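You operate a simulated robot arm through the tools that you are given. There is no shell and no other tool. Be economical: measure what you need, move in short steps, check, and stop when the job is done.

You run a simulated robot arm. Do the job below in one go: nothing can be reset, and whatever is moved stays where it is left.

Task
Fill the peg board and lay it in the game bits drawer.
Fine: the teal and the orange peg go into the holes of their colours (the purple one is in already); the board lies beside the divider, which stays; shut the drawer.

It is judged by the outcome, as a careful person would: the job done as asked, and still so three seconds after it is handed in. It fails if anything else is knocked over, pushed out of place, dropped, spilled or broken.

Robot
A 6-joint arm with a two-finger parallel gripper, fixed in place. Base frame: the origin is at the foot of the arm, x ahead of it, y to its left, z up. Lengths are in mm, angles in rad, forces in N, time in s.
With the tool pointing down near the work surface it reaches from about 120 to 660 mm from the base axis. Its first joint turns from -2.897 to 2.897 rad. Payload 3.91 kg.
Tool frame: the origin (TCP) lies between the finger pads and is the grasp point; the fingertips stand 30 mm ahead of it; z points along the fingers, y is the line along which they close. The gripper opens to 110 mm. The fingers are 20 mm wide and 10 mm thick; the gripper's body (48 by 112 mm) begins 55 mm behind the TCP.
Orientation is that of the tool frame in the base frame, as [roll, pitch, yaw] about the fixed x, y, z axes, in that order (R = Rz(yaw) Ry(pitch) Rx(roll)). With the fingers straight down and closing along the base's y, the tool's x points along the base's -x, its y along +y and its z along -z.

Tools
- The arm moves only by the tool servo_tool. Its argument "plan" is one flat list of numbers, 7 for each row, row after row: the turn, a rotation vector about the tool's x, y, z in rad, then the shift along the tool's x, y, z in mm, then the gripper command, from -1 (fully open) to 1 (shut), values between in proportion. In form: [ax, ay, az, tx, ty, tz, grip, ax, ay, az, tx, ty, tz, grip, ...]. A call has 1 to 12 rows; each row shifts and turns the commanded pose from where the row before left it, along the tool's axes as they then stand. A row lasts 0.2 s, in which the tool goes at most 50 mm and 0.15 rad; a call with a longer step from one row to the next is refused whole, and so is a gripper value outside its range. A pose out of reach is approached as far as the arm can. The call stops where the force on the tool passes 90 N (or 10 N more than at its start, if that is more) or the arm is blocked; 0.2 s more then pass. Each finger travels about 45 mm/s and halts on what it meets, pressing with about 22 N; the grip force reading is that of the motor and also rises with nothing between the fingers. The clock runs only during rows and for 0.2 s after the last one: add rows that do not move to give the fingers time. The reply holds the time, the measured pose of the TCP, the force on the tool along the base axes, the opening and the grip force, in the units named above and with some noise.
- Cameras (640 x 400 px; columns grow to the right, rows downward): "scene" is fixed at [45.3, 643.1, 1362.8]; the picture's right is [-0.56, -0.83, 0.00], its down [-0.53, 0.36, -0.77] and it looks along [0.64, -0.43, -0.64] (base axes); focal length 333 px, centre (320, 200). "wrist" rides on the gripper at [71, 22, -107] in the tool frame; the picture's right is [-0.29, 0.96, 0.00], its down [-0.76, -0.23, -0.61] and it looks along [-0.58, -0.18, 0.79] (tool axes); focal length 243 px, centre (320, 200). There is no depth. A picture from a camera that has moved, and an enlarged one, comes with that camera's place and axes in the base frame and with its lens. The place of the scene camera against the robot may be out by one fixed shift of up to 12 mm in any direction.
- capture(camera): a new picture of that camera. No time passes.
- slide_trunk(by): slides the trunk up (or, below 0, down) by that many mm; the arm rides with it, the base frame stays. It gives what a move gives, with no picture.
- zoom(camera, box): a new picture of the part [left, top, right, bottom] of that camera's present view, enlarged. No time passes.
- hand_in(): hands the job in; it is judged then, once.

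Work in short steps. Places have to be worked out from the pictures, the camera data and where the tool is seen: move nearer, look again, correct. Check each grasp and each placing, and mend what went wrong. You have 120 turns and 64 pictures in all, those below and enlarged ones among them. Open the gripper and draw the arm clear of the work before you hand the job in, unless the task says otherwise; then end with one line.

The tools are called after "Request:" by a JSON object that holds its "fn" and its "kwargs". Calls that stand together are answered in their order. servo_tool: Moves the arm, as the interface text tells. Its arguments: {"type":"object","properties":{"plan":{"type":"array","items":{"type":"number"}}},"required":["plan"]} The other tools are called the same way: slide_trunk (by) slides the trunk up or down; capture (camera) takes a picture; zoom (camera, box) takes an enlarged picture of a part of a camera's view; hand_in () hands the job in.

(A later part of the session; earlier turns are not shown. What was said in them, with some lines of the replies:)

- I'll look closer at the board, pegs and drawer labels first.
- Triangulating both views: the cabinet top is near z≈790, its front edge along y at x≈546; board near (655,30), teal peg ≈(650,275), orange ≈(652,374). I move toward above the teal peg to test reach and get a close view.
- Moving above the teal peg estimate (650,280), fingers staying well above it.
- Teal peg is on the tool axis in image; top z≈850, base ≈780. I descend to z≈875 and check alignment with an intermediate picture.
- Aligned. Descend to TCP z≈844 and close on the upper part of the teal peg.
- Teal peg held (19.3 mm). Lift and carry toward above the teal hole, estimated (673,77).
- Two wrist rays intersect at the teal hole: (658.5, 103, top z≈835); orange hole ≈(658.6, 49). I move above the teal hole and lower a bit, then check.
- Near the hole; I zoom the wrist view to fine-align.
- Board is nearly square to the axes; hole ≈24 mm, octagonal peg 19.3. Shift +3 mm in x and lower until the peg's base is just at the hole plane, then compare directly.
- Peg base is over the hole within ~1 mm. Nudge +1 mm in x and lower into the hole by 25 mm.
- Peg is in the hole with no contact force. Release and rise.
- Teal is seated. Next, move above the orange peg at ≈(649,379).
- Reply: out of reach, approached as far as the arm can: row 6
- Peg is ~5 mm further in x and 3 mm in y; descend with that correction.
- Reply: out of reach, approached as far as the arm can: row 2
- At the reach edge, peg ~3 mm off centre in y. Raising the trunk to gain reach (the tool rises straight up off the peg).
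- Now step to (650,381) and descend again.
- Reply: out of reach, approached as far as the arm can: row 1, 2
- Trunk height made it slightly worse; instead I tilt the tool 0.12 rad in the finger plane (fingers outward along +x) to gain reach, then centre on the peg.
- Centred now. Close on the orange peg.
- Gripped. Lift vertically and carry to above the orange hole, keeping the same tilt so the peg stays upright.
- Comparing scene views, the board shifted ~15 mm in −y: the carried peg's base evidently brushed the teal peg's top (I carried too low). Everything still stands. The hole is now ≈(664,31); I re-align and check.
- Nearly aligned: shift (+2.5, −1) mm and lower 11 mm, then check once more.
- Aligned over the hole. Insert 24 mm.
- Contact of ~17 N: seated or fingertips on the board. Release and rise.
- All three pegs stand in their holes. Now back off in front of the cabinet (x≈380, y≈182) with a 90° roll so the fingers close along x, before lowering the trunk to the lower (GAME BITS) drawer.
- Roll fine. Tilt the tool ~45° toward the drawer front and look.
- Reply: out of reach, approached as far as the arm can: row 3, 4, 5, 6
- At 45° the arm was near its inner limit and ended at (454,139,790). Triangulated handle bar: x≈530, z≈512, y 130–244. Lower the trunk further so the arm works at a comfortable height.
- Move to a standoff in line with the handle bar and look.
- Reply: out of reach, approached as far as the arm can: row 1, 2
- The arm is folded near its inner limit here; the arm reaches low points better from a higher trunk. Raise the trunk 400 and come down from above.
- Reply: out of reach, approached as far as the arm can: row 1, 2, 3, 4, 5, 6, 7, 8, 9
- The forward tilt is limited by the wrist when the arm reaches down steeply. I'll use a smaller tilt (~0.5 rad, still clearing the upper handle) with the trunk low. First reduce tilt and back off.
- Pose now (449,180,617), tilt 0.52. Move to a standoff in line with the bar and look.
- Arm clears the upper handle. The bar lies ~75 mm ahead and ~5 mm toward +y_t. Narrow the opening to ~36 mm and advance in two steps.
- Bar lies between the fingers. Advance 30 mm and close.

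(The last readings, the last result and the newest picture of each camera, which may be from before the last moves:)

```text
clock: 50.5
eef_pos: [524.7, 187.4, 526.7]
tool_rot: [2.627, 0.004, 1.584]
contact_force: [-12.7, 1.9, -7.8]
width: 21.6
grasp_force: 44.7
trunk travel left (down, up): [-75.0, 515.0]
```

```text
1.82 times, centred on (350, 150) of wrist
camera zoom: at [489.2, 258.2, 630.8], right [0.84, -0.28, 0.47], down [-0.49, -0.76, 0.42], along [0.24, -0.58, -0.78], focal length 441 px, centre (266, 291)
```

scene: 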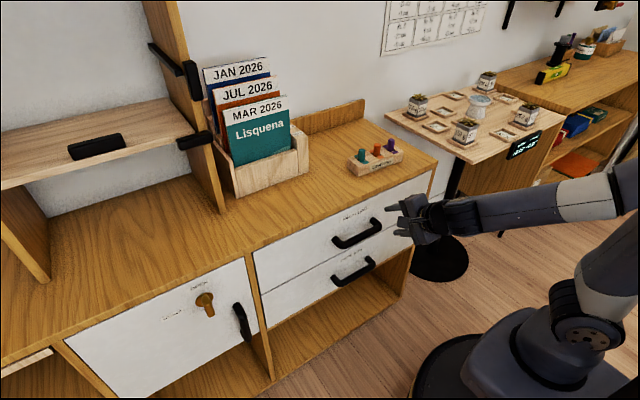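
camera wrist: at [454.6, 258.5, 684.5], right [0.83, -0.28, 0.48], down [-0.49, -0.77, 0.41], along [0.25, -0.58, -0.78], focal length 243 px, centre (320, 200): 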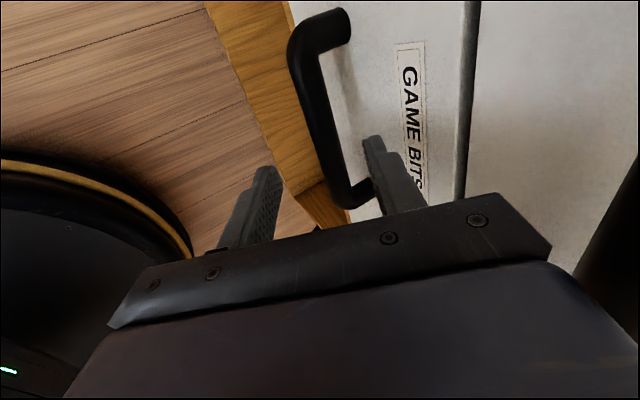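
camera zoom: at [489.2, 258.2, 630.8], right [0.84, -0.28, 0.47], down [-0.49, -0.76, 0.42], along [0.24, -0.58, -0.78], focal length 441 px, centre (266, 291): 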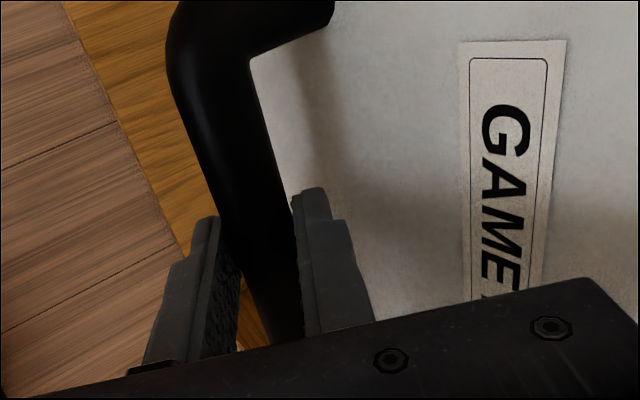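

The bar is gripped. Pull gently in −x.

Request:
{"fn": "servo_tool", "kwargs": {"plan": [0, 0, 0, 0, -8.7, -5, 1, 0, 0, 0, 0, -13, -7.5, 1, 0, 0, 0, 0, -17.4, -10, 1, 0, 0, 0, 0, 0, 0, 1]}}

Request:
{"fn": "zoom", "kwargs": {"camera": "scene", "box": [240, 160, 480, 310]}}

```text
clock: 51.5
eef_pos: [480.7, 187.9, 527.2]
tool_rot: [2.626, 0.001, 1.584]
contact_force: [-0.5, 2.6, -22.3]
width: 21.9
grasp_force: 44.9
trunk travel left (down, up): [-75.0, 515.0]
```

```text
2.67 times, centred on (360, 235) of scene
camera zoom: at [45.3, 643.1, 1362.8], right [-0.56, -0.83, 0.0], down [-0.53, 0.36, -0.77], along [0.64, -0.43, -0.64], focal length 888 px, centre (213, 107)
```

zoom: 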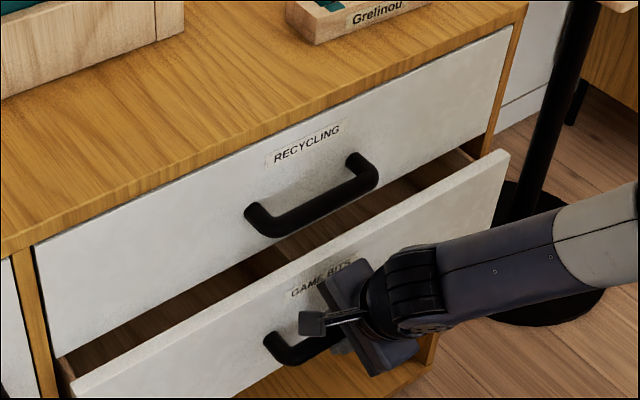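

It opens. Continue pulling, easing the tilt toward vertical to stay in reach.

Request:
{"fn": "servo_tool", "kwargs": {"plan": [0.06, 0, 0, 0, -22.3, -11.2, 1, 0.06, 0, 0, 0, -23, -9.8, 1, 0.06, 0, 0, 0, -23.5, -8.4, 1, 0, 0, 0, 0, 0, 0, 1]}}

```text
clock: 52.5
eef_pos: [407.8, 186.8, 527.4]
tool_rot: [2.796, -0.004, 1.583]
contact_force: [0.9, 4.5, 41.1]
width: 21.0
grasp_force: 45.4
trunk travel left (down, up): [-75.0, 515.0]
```

Open ~117 mm. Pull another 75 mm, relieving the vertical load slightly.

Request:
{"fn": "servo_tool", "kwargs": {"plan": [0.05, 0, 0, 0, -23.2, -9.5, 1, 0.05, 0, 0, 0, -24, -7.2, 1, 0.05, 0, 0, 0, -24.4, -5.5, 1, 0, 0, 0, 0, 0, 0, 1]}}

Request:
{"fn": "capture", "kwargs": {"camera": "scene"}}

```text
clock: 53.5
eef_pos: [333.1, 187.4, 529.0]
tool_rot: [2.942, -0.008, 1.583]
contact_force: [2.6, -3.0, 49.6]
width: 31.0
grasp_force: 44.8
trunk travel left (down, up): [-75.0, 515.0]
```

```text
23 pictures are left
```

scene: 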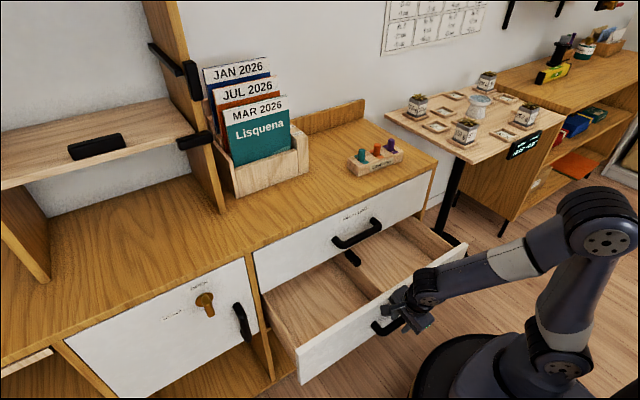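

Drawer is open ~195 mm, enough. Release and withdraw upward.

Request:
{"fn": "servo_tool", "kwargs": {"plan": [0, 0, 0, 0, 0, -2, 0.3, 0, 0, 0, 0, 0, -10, 0.3, 0, 0, 0, 0, 0, -35, 0.3, 0, 0, 0, 0, 0, -40, 0.3, 0.1, 0, 0, 0, 0, -45, 0.3, 0.1, 0, 0, 0, 0, -45, 0.3, 0, 0, 0, 0, 0, 0, 0.3]}}

Request:
{"fn": "zoom", "kwargs": {"camera": "scene", "box": [250, 190, 490, 390]}}

Request:
{"fn": "capture", "kwargs": {"camera": "wrist"}}

```text
clock: 55.0
eef_pos: [302.1, 185.8, 698.1]
tool_rot: [-3.13, 0.003, 1.582]
contact_force: [0.0, 0.8, 0.3]
width: 38.3
grasp_force: 0.0
trunk travel left (down, up): [-75.0, 515.0]
```

```text
2.00 times, centred on (370, 290) of scene
camera zoom: at [45.3, 643.1, 1362.8], right [-0.56, -0.83, 0.0], down [-0.53, 0.36, -0.77], along [0.64, -0.43, -0.64], focal length 666 px, centre (220, 20)
```

zoom: 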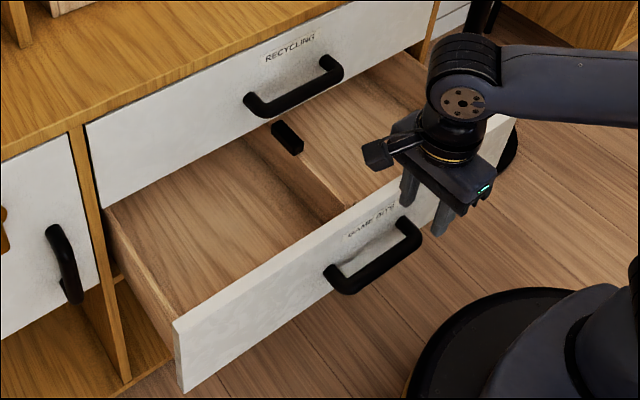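

```text
21 pictures are left
camera wrist: at [323.2, 256.7, 805.6], right [0.96, -0.28, -0.01], down [-0.21, -0.76, 0.61], along [-0.18, -0.58, -0.79], focal length 243 px, centre (320, 200)
```

wrist: 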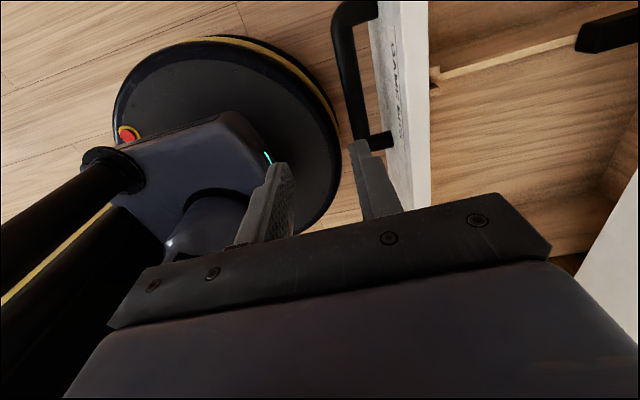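

A divider runs front-to-back mid-drawer, with something black on or near it. Zoom in.

Request:
{"fn": "zoom", "kwargs": {"camera": "scene", "box": [290, 220, 480, 340]}}

```text
3.33 times, centred on (385, 280) of scene
camera zoom: at [45.3, 643.1, 1362.8], right [-0.56, -0.83, 0.0], down [-0.53, 0.36, -0.77], along [0.64, -0.43, -0.64], focal length 1109 px, centre (103, -67)
```

zoom: 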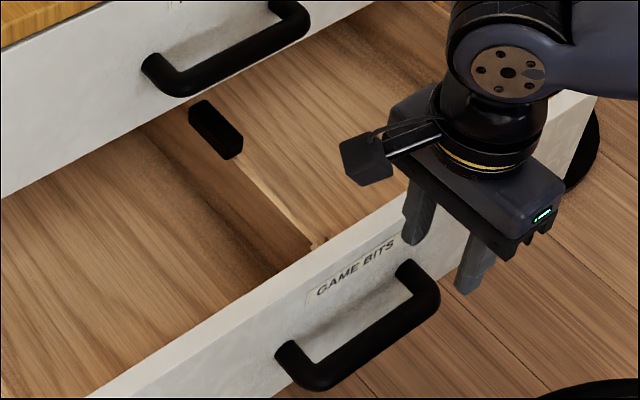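

The black block sits on the divider (y≈187, running along x) — stay clear of it. I'll lay the board in the right-hand compartment around (472, 75). Raise the trunk, and turn the tool 180° so the camera side points to −y, away from the upper handle during placing.

Request:
{"fn": "slide_trunk", "kwargs": {"by": 400}}

Request:
{"fn": "servo_tool", "kwargs": {"plan": [0, 0, -0.1496, 0, 0, 0, -0.6, 0, 0, -0.1496, 0, 0, 0, -0.6, 0, 0, -0.1496, 0, 0, 0, -0.6, 0, 0, -0.1496, 0, 0, 0, -0.6, 0, 0, -0.1496, 0, 0, 0, -0.6, 0, 0, -0.1496, 0, 0, 0, -0.6, 0, 0, -0.1496, 0, 0, 0, -0.6, 0, 0, -0.1496, 0, 0, 0, -0.6, 0, 0, -0.1496, 0, 0, 0, -0.6, 0, 0, -0.1496, 0, 0, 0, -0.6, 0, 0, -0.075, 0, 0, 0, -0.6]}}

Request:
{"fn": "servo_tool", "kwargs": {"plan": [0, 0, -0.1496, 0, 0, 0, -0.6, 0, 0, -0.1496, 0, 0, 0, -0.6, 0, 0, -0.1496, 0, 0, 0, -0.6, 0, 0, -0.1496, 0, 0, 0, -0.6, 0, 0, -0.1496, 0, 0, 0, -0.6, 0, 0, -0.1496, 0, 0, 0, -0.6, 0, 0, -0.1496, 0, 0, 0, -0.6, 0, 0, -0.1496, 0, 0, 0, -0.6, 0, 0, -0.1496, 0, 0, 0, -0.6, 0, 0, -0.1496, 0, 0, 0, -0.6, 0, 0, -0.075, 0, 0, 0, -0.6]}}

```text
clock: 58.9
eef_pos: [301.2, 184.7, 1098.2]
tool_rot: [-3.131, 0.002, 1.584]
contact_force: [0.5, 0.3, -1.1]
width: 38.2
grasp_force: 0.1
trunk travel left (down, up): [-475.0, 115.0]
```

```text
clock: 61.3
eef_pos: [301.6, 184.9, 1099.6]
tool_rot: [-3.139, -0.011, -3.127]
contact_force: [-0.6, 0.8, 0.4]
width: 88.0
grasp_force: 0.0
trunk travel left (down, up): [-475.0, 115.0]
```

```text
clock: 63.7
eef_pos: [302.8, 184.9, 1098.5]
tool_rot: [3.132, -0.001, -1.556]
contact_force: [0.1, 0.1, 0.1]
width: 87.9
grasp_force: 0.1
trunk travel left (down, up): [-475.0, 115.0]
```

Turned. Move above the board.

Request:
{"fn": "servo_tool", "kwargs": {"plan": [0, 0, 0, 17.2, -40, 16.4, -0.6, 0, 0, 0, 17.2, -40, 16.4, -0.6, 0, 0, 0, 17.2, -40, 16.4, -0.6, 0, 0, 0, 17.2, -40, 16.4, -0.6, 0, 0, 0, 17.2, -40, 16.4, -0.6, 0, 0, 0, 17.2, -40, 16.4, -0.6, 0, 0, 0, 17.2, -40, 16.4, -0.6, 0, 0, 0, 17.2, -40, 16.4, -0.6, 0, 0, 0, 17.2, -40, 16.4, -0.6, 0, 0, 0, 0, 0, 0, -0.6]}}

Request:
{"fn": "capture", "kwargs": {"camera": "wrist"}}

```text
clock: 65.9
eef_pos: [664.2, 34.3, 945.8]
tool_rot: [3.13, -0.005, -1.559]
contact_force: [-0.2, 0.6, -0.5]
width: 87.8
grasp_force: 0.1
trunk travel left (down, up): [-475.0, 115.0]
```

```text
19 pictures are left
camera wrist: at [644.0, -37.6, 1053.8], right [-0.96, 0.28, 0.01], down [0.23, 0.76, 0.6], along [0.16, 0.58, -0.8], focal length 243 px, centre (320, 200)
```

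wrist: 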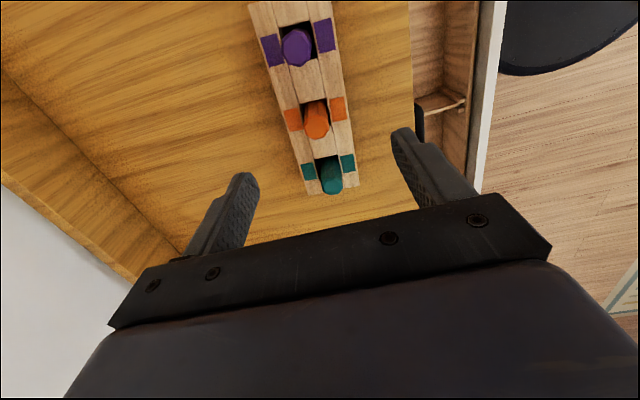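

Orange peg/board centre ≈(664.5, 29), board yaw ≈0.05 rad, width ≈50 mm. Align and descend to straddle the board, with a look at an intermediate height.

Request:
{"fn": "servo_tool", "kwargs": {"plan": [0, 0, 0.05, 5, -0.5, 30, -0.6, 0, 0, 0, 0, 0, 30, -0.6, 0, 0, 0, 0, 0, 0, -0.6]}}

Request:
{"fn": "capture", "kwargs": {"camera": "wrist"}}

```text
clock: 66.7
eef_pos: [662.9, 30.4, 886.2]
tool_rot: [3.131, -0.003, -1.609]
contact_force: [-0.5, -0.5, 0.8]
width: 87.6
grasp_force: 0.0
trunk travel left (down, up): [-475.0, 115.0]
```

```text
18 pictures are left
camera wrist: at [639.5, -40.9, 994.0], right [-0.95, 0.33, 0.01], down [0.27, 0.75, 0.6], along [0.19, 0.57, -0.8], focal length 243 px, centre (320, 200)
```

wrist: 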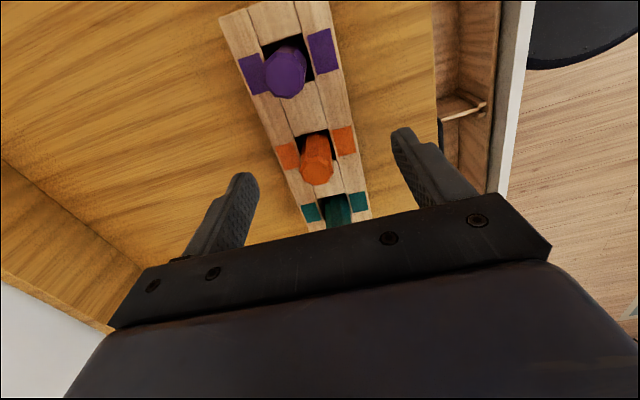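

Good alignment. Small correction, descend to z≈837, and close.

Request:
{"fn": "servo_tool", "kwargs": {"plan": [0, 0, 0, 2.5, -2, 25, -0.6, 0, 0, 0, 0, 0, 24, -0.6, 0, 0, 0, 0, 0, 0, 0.1, 0, 0, 0, 0, 0, 0, 1, 0, 0, 0, 0, 0, 0, 1, 0, 0, 0, 0, 0, 0, 1, 0, 0, 0, 0, 0, 0, 1]}}

Request:
{"fn": "zoom", "kwargs": {"camera": "scene", "box": [330, 100, 426, 190]}}

```text
clock: 68.3
eef_pos: [663.4, 27.2, 839.6]
tool_rot: [3.131, -0.002, -1.608]
contact_force: [1.9, 0.2, -0.1]
width: 57.9
grasp_force: 22.1
trunk travel left (down, up): [-475.0, 115.0]
```

```text
4.44 times, centred on (378, 145) of scene
camera zoom: at [45.3, 643.1, 1362.8], right [-0.56, -0.83, 0.0], down [-0.53, 0.36, -0.77], along [0.64, -0.43, -0.64], focal length 1479 px, centre (62, 444)
```

zoom: 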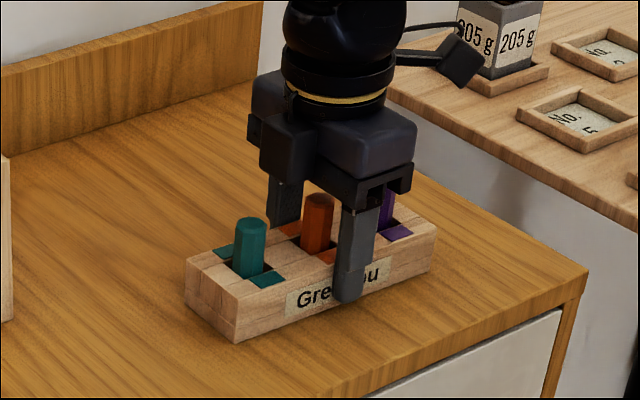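

Board gripped (58 mm wide). Lift slowly.

Request:
{"fn": "servo_tool", "kwargs": {"plan": [0, 0, 0, 0, 0, -8, 1, 0, 0, 0, 0, 0, -15, 1, 0, 0, 0, 0, 0, -25, 1, 0, 0, 0, 0, 0, -30, 1, 0, 0, 0, 0, 0, -22, 1, 0, 0, 0, 0, 0, 0, 1]}}

Request:
{"fn": "zoom", "kwargs": {"camera": "scene", "box": [330, 70, 426, 190]}}

```text
clock: 69.7
eef_pos: [665.0, 27.7, 936.9]
tool_rot: [3.13, -0.003, -1.61]
contact_force: [-0.2, 0.4, -4.1]
width: 57.9
grasp_force: 22.0
trunk travel left (down, up): [-475.0, 115.0]
```

```text
3.33 times, centred on (378, 130) of scene
camera zoom: at [45.3, 643.1, 1362.8], right [-0.56, -0.83, 0.0], down [-0.53, 0.36, -0.77], along [0.64, -0.43, -0.64], focal length 1109 px, centre (127, 433)
```

zoom: 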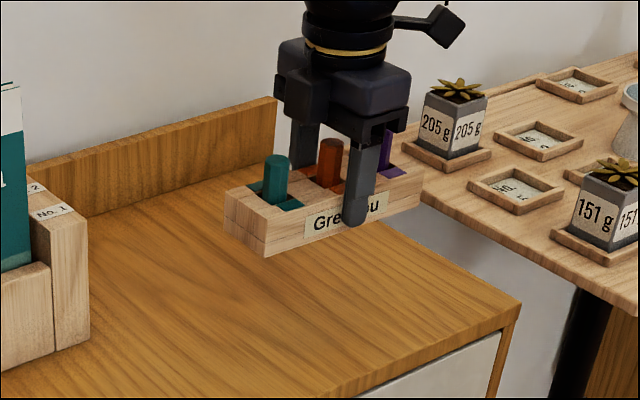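

Board lifted level, pegs in place. Carry it back in front of the cabinet, above the open drawer at (462,75).

Request:
{"fn": "servo_tool", "kwargs": {"plan": [0, 0, 0, -8, 34, 0, 1, 0, 0, 0, -8, 34, 0, 1, 0, 0, 0, -8, 34, 0, 1, 0, 0, 0, -8, 34, 0, 1, 0, 0, 0, -8, 34, 0, 1, 0, 0, -0.02, 0, 34, 0, 1, 0, 0, -0.02, 0, 0, 0, 1, 0, 0, 0, 0, 0, 0, 1]}}

Request:
{"fn": "slide_trunk", "kwargs": {"by": -300}}

Request:
{"fn": "capture", "kwargs": {"camera": "scene"}}

Request:
{"fn": "capture", "kwargs": {"camera": "wrist"}}

```text
clock: 71.5
eef_pos: [461.5, 74.5, 940.2]
tool_rot: [3.131, -0.001, -1.568]
contact_force: [-0.7, -0.2, -3.4]
width: 57.6
grasp_force: 22.2
trunk travel left (down, up): [-475.0, 115.0]
```

```text
clock: 74.5
eef_pos: [462.1, 75.4, 639.6]
tool_rot: [3.128, -0.002, -1.569]
contact_force: [0.8, 0.1, -4.1]
width: 58.0
grasp_force: 21.8
trunk travel left (down, up): [-175.0, 415.0]
```

```text
15 pictures are left
```

scene: 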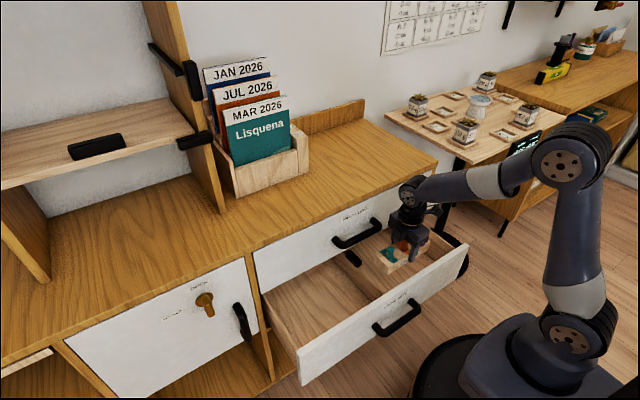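

```text
14 pictures are left
camera wrist: at [440.9, 3.3, 747.5], right [-0.96, 0.29, 0.01], down [0.24, 0.76, 0.6], along [0.17, 0.58, -0.8], focal length 243 px, centre (320, 200)
```

wrist: 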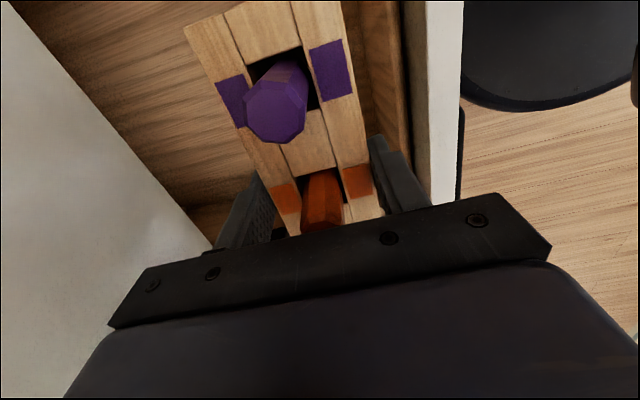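

Opening spans x≈400–570. Shift to (482,55) to clear both the panel, the upper handle's end and the divider, then lower in steps.

Request:
{"fn": "servo_tool", "kwargs": {"plan": [0, 0, 0, 20, -10, 0, 1, 0, 0, 0, 0, -10, 20, 1, 0, 0, 0, 0, 0, 25, 1, 0, 0, 0, 0, 0, 25, 1, 0, 0, 0, 0, 0, 20, 1, 0, 0, 0, 0, 0, 0, 1]}}

Request:
{"fn": "zoom", "kwargs": {"camera": "scene", "box": [310, 170, 480, 320]}}

Request:
{"fn": "capture", "kwargs": {"camera": "wrist"}}

```text
clock: 75.9
eef_pos: [481.8, 55.9, 548.3]
tool_rot: [3.131, -0.001, -1.567]
contact_force: [-0.8, -0.3, -3.6]
width: 57.8
grasp_force: 21.9
trunk travel left (down, up): [-175.0, 415.0]
```

```text
2.67 times, centred on (395, 245) of scene
camera zoom: at [45.3, 643.1, 1362.8], right [-0.56, -0.83, 0.0], down [-0.53, 0.36, -0.77], along [0.64, -0.43, -0.64], focal length 888 px, centre (120, 80)
```

zoom: 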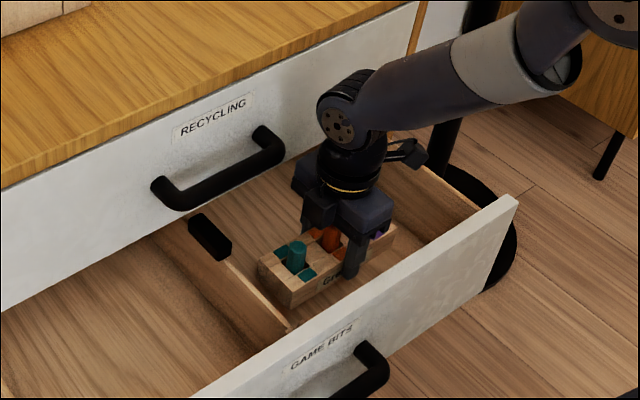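

```text
12 pictures are left
camera wrist: at [460.3, -16.0, 656.8], right [-0.96, 0.29, 0.01], down [0.24, 0.76, 0.6], along [0.17, 0.58, -0.8], focal length 243 px, centre (320, 200)
```

wrist: 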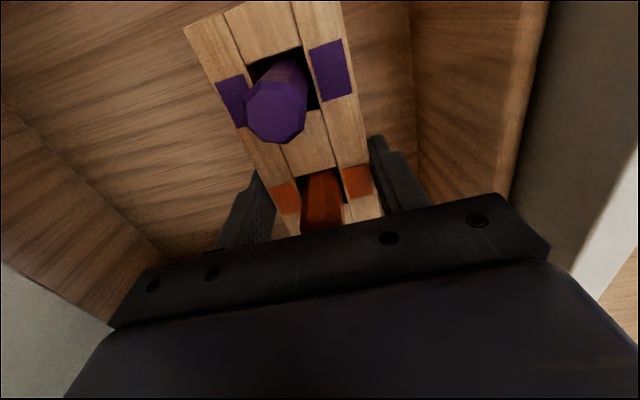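

Clear all around. Lower further carefully.

Request:
{"fn": "servo_tool", "kwargs": {"plan": [0, 0, 0, 0, 0, 14, 1, 0, 0, 0, 0, 0, 14, 1, 0, 0, 0, 0, 0, 4, 1, 0, 0, 0, 0, 0, 0, 1]}}

Request:
{"fn": "zoom", "kwargs": {"camera": "scene", "box": [350, 210, 440, 300]}}

```text
clock: 76.9
eef_pos: [482.0, 55.1, 517.6]
tool_rot: [3.129, -0.002, -1.569]
contact_force: [-0.4, 0.7, -3.7]
width: 58.0
grasp_force: 22.2
trunk travel left (down, up): [-175.0, 415.0]
```

```text
4.44 times, centred on (395, 255) of scene
camera zoom: at [45.3, 643.1, 1362.8], right [-0.56, -0.83, 0.0], down [-0.53, 0.36, -0.77], along [0.64, -0.43, -0.64], focal length 1479 px, centre (-13, -44)
```

zoom: 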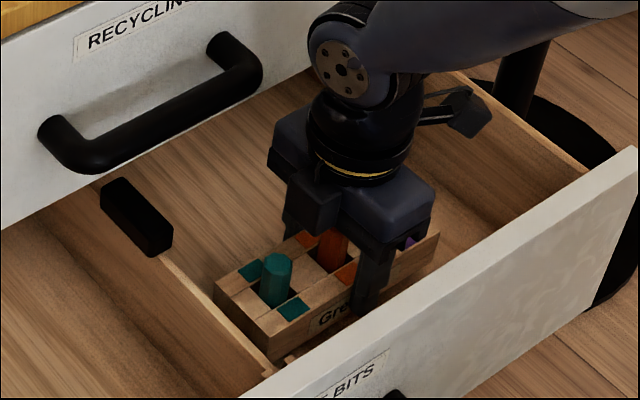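

Still free. Continue in 4 mm steps, watching force.

Request:
{"fn": "servo_tool", "kwargs": {"plan": [0, 0, 0, 0, 0, 4, 1, 0, 0, 0, 0, 0, 4, 1, 0, 0, 0, 0, 0, 4, 1, 0, 0, 0, 0, 0, 0, 1]}}

```text
clock: 77.9
eef_pos: [481.0, 54.2, 504.5]
tool_rot: [3.129, -0.002, -1.569]
contact_force: [0.0, 0.3, -3.1]
width: 58.0
grasp_force: 22.2
trunk travel left (down, up): [-175.0, 415.0]
```

Request:
{"fn": "servo_tool", "kwargs": {"plan": [0, 0, 0, 0, 0, 3, 1, 0, 0, 0, 0, 0, 3, 1, 0, 0, 0, 0, 0, 0, 1]}}

```text
clock: 78.7
eef_pos: [480.8, 55.0, 498.4]
tool_rot: [3.131, -0.002, -1.567]
contact_force: [1.2, -0.4, -3.0]
width: 58.0
grasp_force: 22.3
trunk travel left (down, up): [-175.0, 415.0]
```

No contact yet at z≈498; continue in 3 mm steps.

Request:
{"fn": "servo_tool", "kwargs": {"plan": [0, 0, 0, 0, 0, 3, 1, 0, 0, 0, 0, 0, 3, 1, 0, 0, 0, 0, 0, 0, 1]}}

```text
clock: 79.5
eef_pos: [480.9, 54.6, 495.3]
tool_rot: [3.13, -0.002, -1.571]
contact_force: [-1.4, 0.8, 3.0]
width: 57.9
grasp_force: 21.8
trunk travel left (down, up): [-175.0, 415.0]
```

Board has touched the floor (force reversed, z≈495). Release by opening to ~72 mm and rise straight up.

Request:
{"fn": "servo_tool", "kwargs": {"plan": [0, 0, 0, 0, 0, 0, 0.5, 0, 0, 0, 0, 0, 0, -0.3, 0, 0, 0, 0, 0, 0, -0.3, 0, 0, 0, 0, 0, -15, -0.3, 0, 0, 0, 0, 0, -40, -0.3, 0, 0, 0, 0, 0, -45, -0.3, 0, 0, 0, 0, 0, -45, -0.3, 0, 0, 0, 0, 0, 0, -0.3]}}

Request:
{"fn": "zoom", "kwargs": {"camera": "scene", "box": [330, 200, 450, 310]}}

```text
clock: 81.3
eef_pos: [483.2, 54.8, 640.7]
tool_rot: [3.129, -0.002, -1.57]
contact_force: [-0.2, 0.1, -0.3]
width: 71.3
grasp_force: 0.0
trunk travel left (down, up): [-175.0, 415.0]
```

```text
3.64 times, centred on (390, 255) of scene
camera zoom: at [45.3, 643.1, 1362.8], right [-0.56, -0.83, 0.0], down [-0.53, 0.36, -0.77], along [0.64, -0.43, -0.64], focal length 1210 px, centre (66, 0)
```

zoom: 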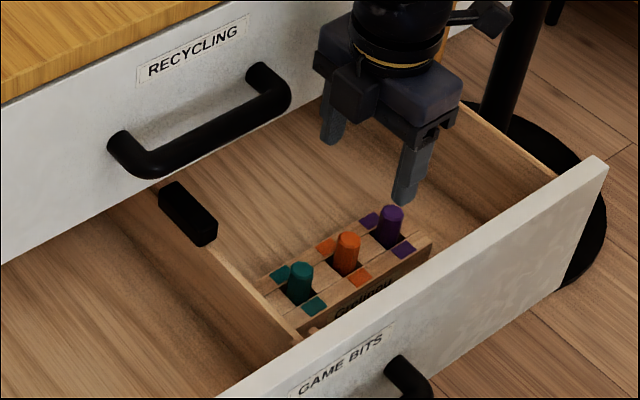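

The board lies flat in the right compartment, next to the divider. Next: close the gripper, move in front of the handle bar, and push the drawer shut via the bar.

Request:
{"fn": "servo_tool", "kwargs": {"plan": [0, 0, 0, 0, 0, -30, 1, 0, 0, 0, -22, 33, 0, 1, 0, 0, 0, -22, 33, 0, 1, 0, 0, 0, -22, 33, 0, 1, 0, 0, 0, -22, 33, 0, 1, 0, 0, 0, -22, 33, 0, 1, 0, 0, 0, -22, 33, 0, 1, 0, 0, 0, 0, 0, 0, 1]}}

Request:
{"fn": "slide_trunk", "kwargs": {"by": -100}}

Request:
{"fn": "capture", "kwargs": {"camera": "wrist"}}

```text
clock: 83.1
eef_pos: [285.3, 185.7, 671.6]
tool_rot: [3.13, -0.002, -1.569]
contact_force: [-0.2, -0.7, -0.4]
width: 0.2
grasp_force: 22.0
trunk travel left (down, up): [-175.0, 415.0]
```

```text
clock: 84.4
eef_pos: [284.7, 186.0, 572.2]
tool_rot: [3.132, -0.003, -1.569]
contact_force: [-1.0, -0.7, 0.8]
width: 0.0
grasp_force: 21.9
trunk travel left (down, up): [-75.0, 515.0]
```

```text
9 pictures are left
camera wrist: at [263.9, 114.3, 678.8], right [-0.96, 0.29, 0.01], down [0.24, 0.76, 0.6], along [0.17, 0.58, -0.8], focal length 243 px, centre (320, 200)
```

wrist: 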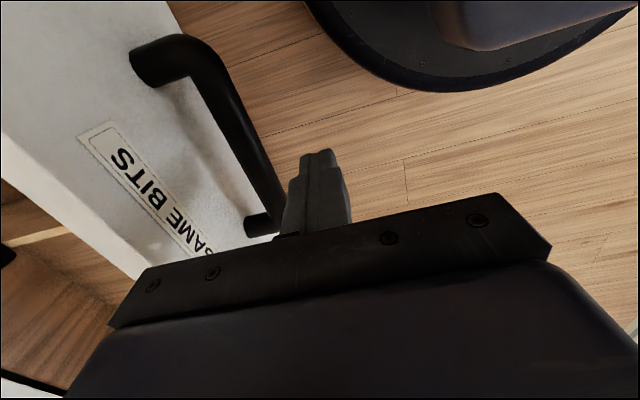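

Fingers are in front of the bar. Lower to z≈534, tilt slightly forward, and begin pushing in +x.

Request:
{"fn": "servo_tool", "kwargs": {"plan": [0, 0, 0, 0, 0, 19, 1, 0, 0, 0, 0, 0, 19, 1, 0.1, 0, 0, 0, -10, 0, 1, 0.05, 0, 0, 0, -15, 2, 1, 0, 0, 0, 0, -20, 3, 1, 0, 0, 0, 0, -20, 3, 1, 0, 0, 0, 0, 0, 0, 1]}}

Request:
{"fn": "capture", "kwargs": {"camera": "wrist"}}

```text
clock: 86.0
eef_pos: [352.6, 186.9, 531.2]
tool_rot: [-3.003, -0.003, -1.569]
contact_force: [-0.1, 0.1, 0.0]
width: 0.0
grasp_force: 22.2
trunk travel left (down, up): [-75.0, 515.0]
```

```text
8 pictures are left
camera wrist: at [313.6, 113.8, 634.7], right [-0.95, 0.29, -0.13], down [0.14, 0.76, 0.63], along [0.28, 0.58, -0.76], focal length 243 px, centre (320, 200)
```

wrist: 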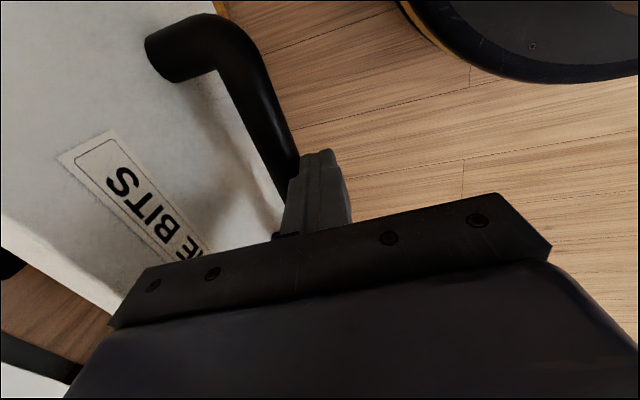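

Drawer is moving with negligible force. Continue, adding tilt to clear the upper handle.

Request:
{"fn": "servo_tool", "kwargs": {"plan": [0.05, 0, 0, 0, -19.6, 3.8, 1, 0.05, 0, 0, 0, -19.4, 4.8, 1, 0.05, 0, 0, 0, -19.2, 5.7, 1, 0.05, 0, 0, 0, -18.9, 6.6, 1, 0.04, 0, 0, 0, -18.6, 7.4, 1, 0, 0, 0, 0, 0, 0, 1]}}

Request:
{"fn": "zoom", "kwargs": {"camera": "scene", "box": [270, 170, 450, 300]}}

```text
clock: 87.4
eef_pos: [449.9, 186.7, 527.3]
tool_rot: [-2.763, -0.002, -1.569]
contact_force: [0.0, 0.3, -1.2]
width: 0.0
grasp_force: 22.4
trunk travel left (down, up): [-75.0, 515.0]
```

```text
3.08 times, centred on (360, 235) of scene
camera zoom: at [45.3, 643.1, 1362.8], right [-0.56, -0.83, 0.0], down [-0.53, 0.36, -0.77], along [0.64, -0.43, -0.64], focal length 1024 px, centre (197, 92)
```

zoom: 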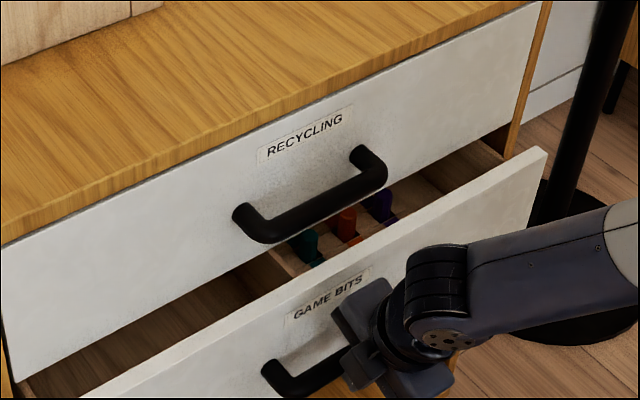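

Closing well and clearing the upper handle. Push on ~45 mm, then more slowly.

Request:
{"fn": "servo_tool", "kwargs": {"plan": [0.05, 0, 0, 0, -13.7, 6, 1, 0.05, 0, 0, 0, -13.4, 6.7, 1, 0, 0, 0, 0, -13.3, 6.9, 1, 0, 0, 0, 0, 0, 0, 1]}}

Request:
{"fn": "zoom", "kwargs": {"camera": "scene", "box": [270, 170, 450, 300]}}

```text
clock: 88.4
eef_pos: [495.9, 187.0, 526.6]
tool_rot: [-2.663, -0.002, -1.57]
contact_force: [-0.7, 0.4, -0.4]
width: 0.0
grasp_force: 22.4
trunk travel left (down, up): [-75.0, 515.0]
```

```text
3.08 times, centred on (360, 235) of scene
camera zoom: at [45.3, 643.1, 1362.8], right [-0.56, -0.83, 0.0], down [-0.53, 0.36, -0.77], along [0.64, -0.43, -0.64], focal length 1024 px, centre (197, 92)
```

zoom: 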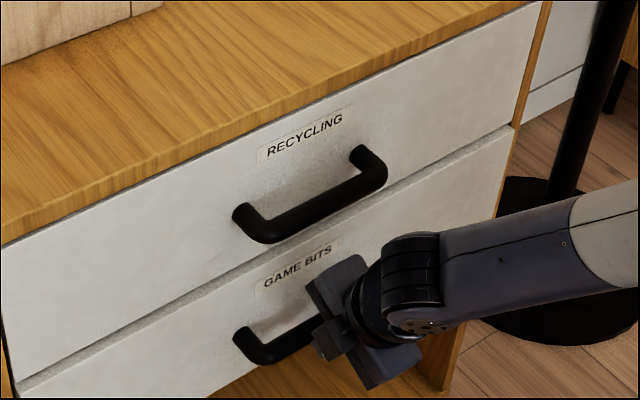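

Almost shut. Push in small steps until it meets the stop.

Request:
{"fn": "servo_tool", "kwargs": {"plan": [0, 0, 0, 0, -5.3, 2.8, 1, 0, 0, 0, 0, -5.3, 2.8, 1, 0, 0, 0, 0, -3.5, 1.8, 1, 0, 0, 0, 0, -2.6, 1.4, 1, 0, 0, 0, 0, 0, 0, 1]}}

```text
clock: 89.4
eef_pos: [507.2, 186.0, 521.7]
tool_rot: [-2.682, -0.009, -1.571]
contact_force: [-31.8, 8.0, 5.0]
width: 0.0
grasp_force: 22.0
trunk travel left (down, up): [-75.0, 515.0]
stopped in row 5: the force on the tool passed its limit (the readings are from after the stop); the commanded pose is now the measured one
```

The stop is reached (force rose sharply). Back away along −x and up, then verify.

Request:
{"fn": "servo_tool", "kwargs": {"plan": [0, 0, 0, 0, 9, -5, 1, 0, 0, 0, 0, 18, -10, 1, 0, 0, 0, 0, 18, -25, 1, -0.1, 0, 0, 0, 15, -35, 1, -0.1, 0, 0, 0, 10, -40, 0, -0.1, 0, 0, 0, 10, -40, -1, 0, 0, 0, 0, 0, 0, -1]}}

Request:
{"fn": "slide_trunk", "kwargs": {"by": 200}}

Request:
{"fn": "capture", "kwargs": {"camera": "scene"}}

Request:
{"fn": "zoom", "kwargs": {"camera": "scene", "box": [250, 170, 442, 300]}}

```text
clock: 91.0
eef_pos: [377.0, 186.5, 632.8]
tool_rot: [-2.978, -0.005, -1.57]
contact_force: [0.2, 0.0, -0.1]
width: 67.5
grasp_force: 0.1
trunk travel left (down, up): [-75.0, 515.0]
```

```text
clock: 93.2
eef_pos: [376.9, 186.0, 833.0]
tool_rot: [-2.978, -0.008, -1.572]
contact_force: [-0.2, -0.4, 0.5]
width: 110.0
grasp_force: 0.0
trunk travel left (down, up): [-275.0, 315.0]
```

```text
5 pictures are left
```

scene: 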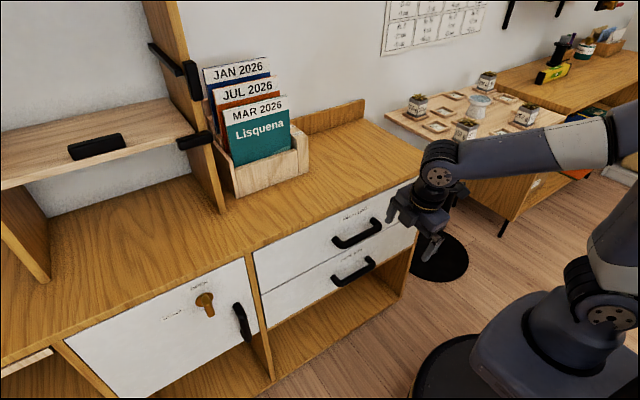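

```text
3.08 times, centred on (346, 235) of scene
camera zoom: at [45.3, 643.1, 1362.8], right [-0.56, -0.83, 0.0], down [-0.53, 0.36, -0.77], along [0.64, -0.43, -0.64], focal length 1024 px, centre (240, 92)
```

zoom: 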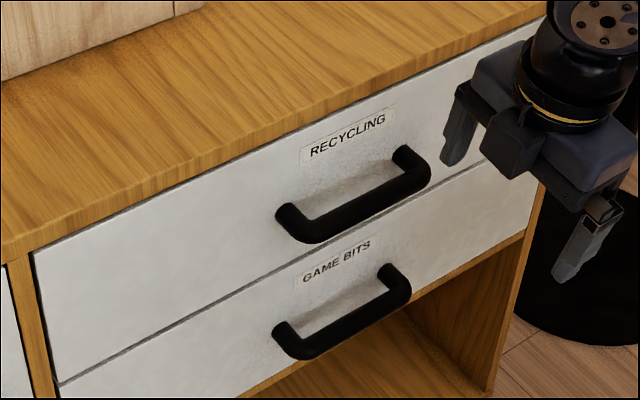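

Both fronts are flush and the handle is back at its starting place in the picture. The gripper is open and the arm is clear, so I hand in.

Request:
{"fn": "hand_in", "kwargs": {}}

```text
The job is handed in.
```

The board now holds all three pegs in their own colours and lies flat in the game bits drawer beside the divider, which stayed put. The drawer is shut. While I carried the orange peg, it brushed the teal one and slid the board about 15 mm along the counter; nothing fell, and I worked from the board's new position.
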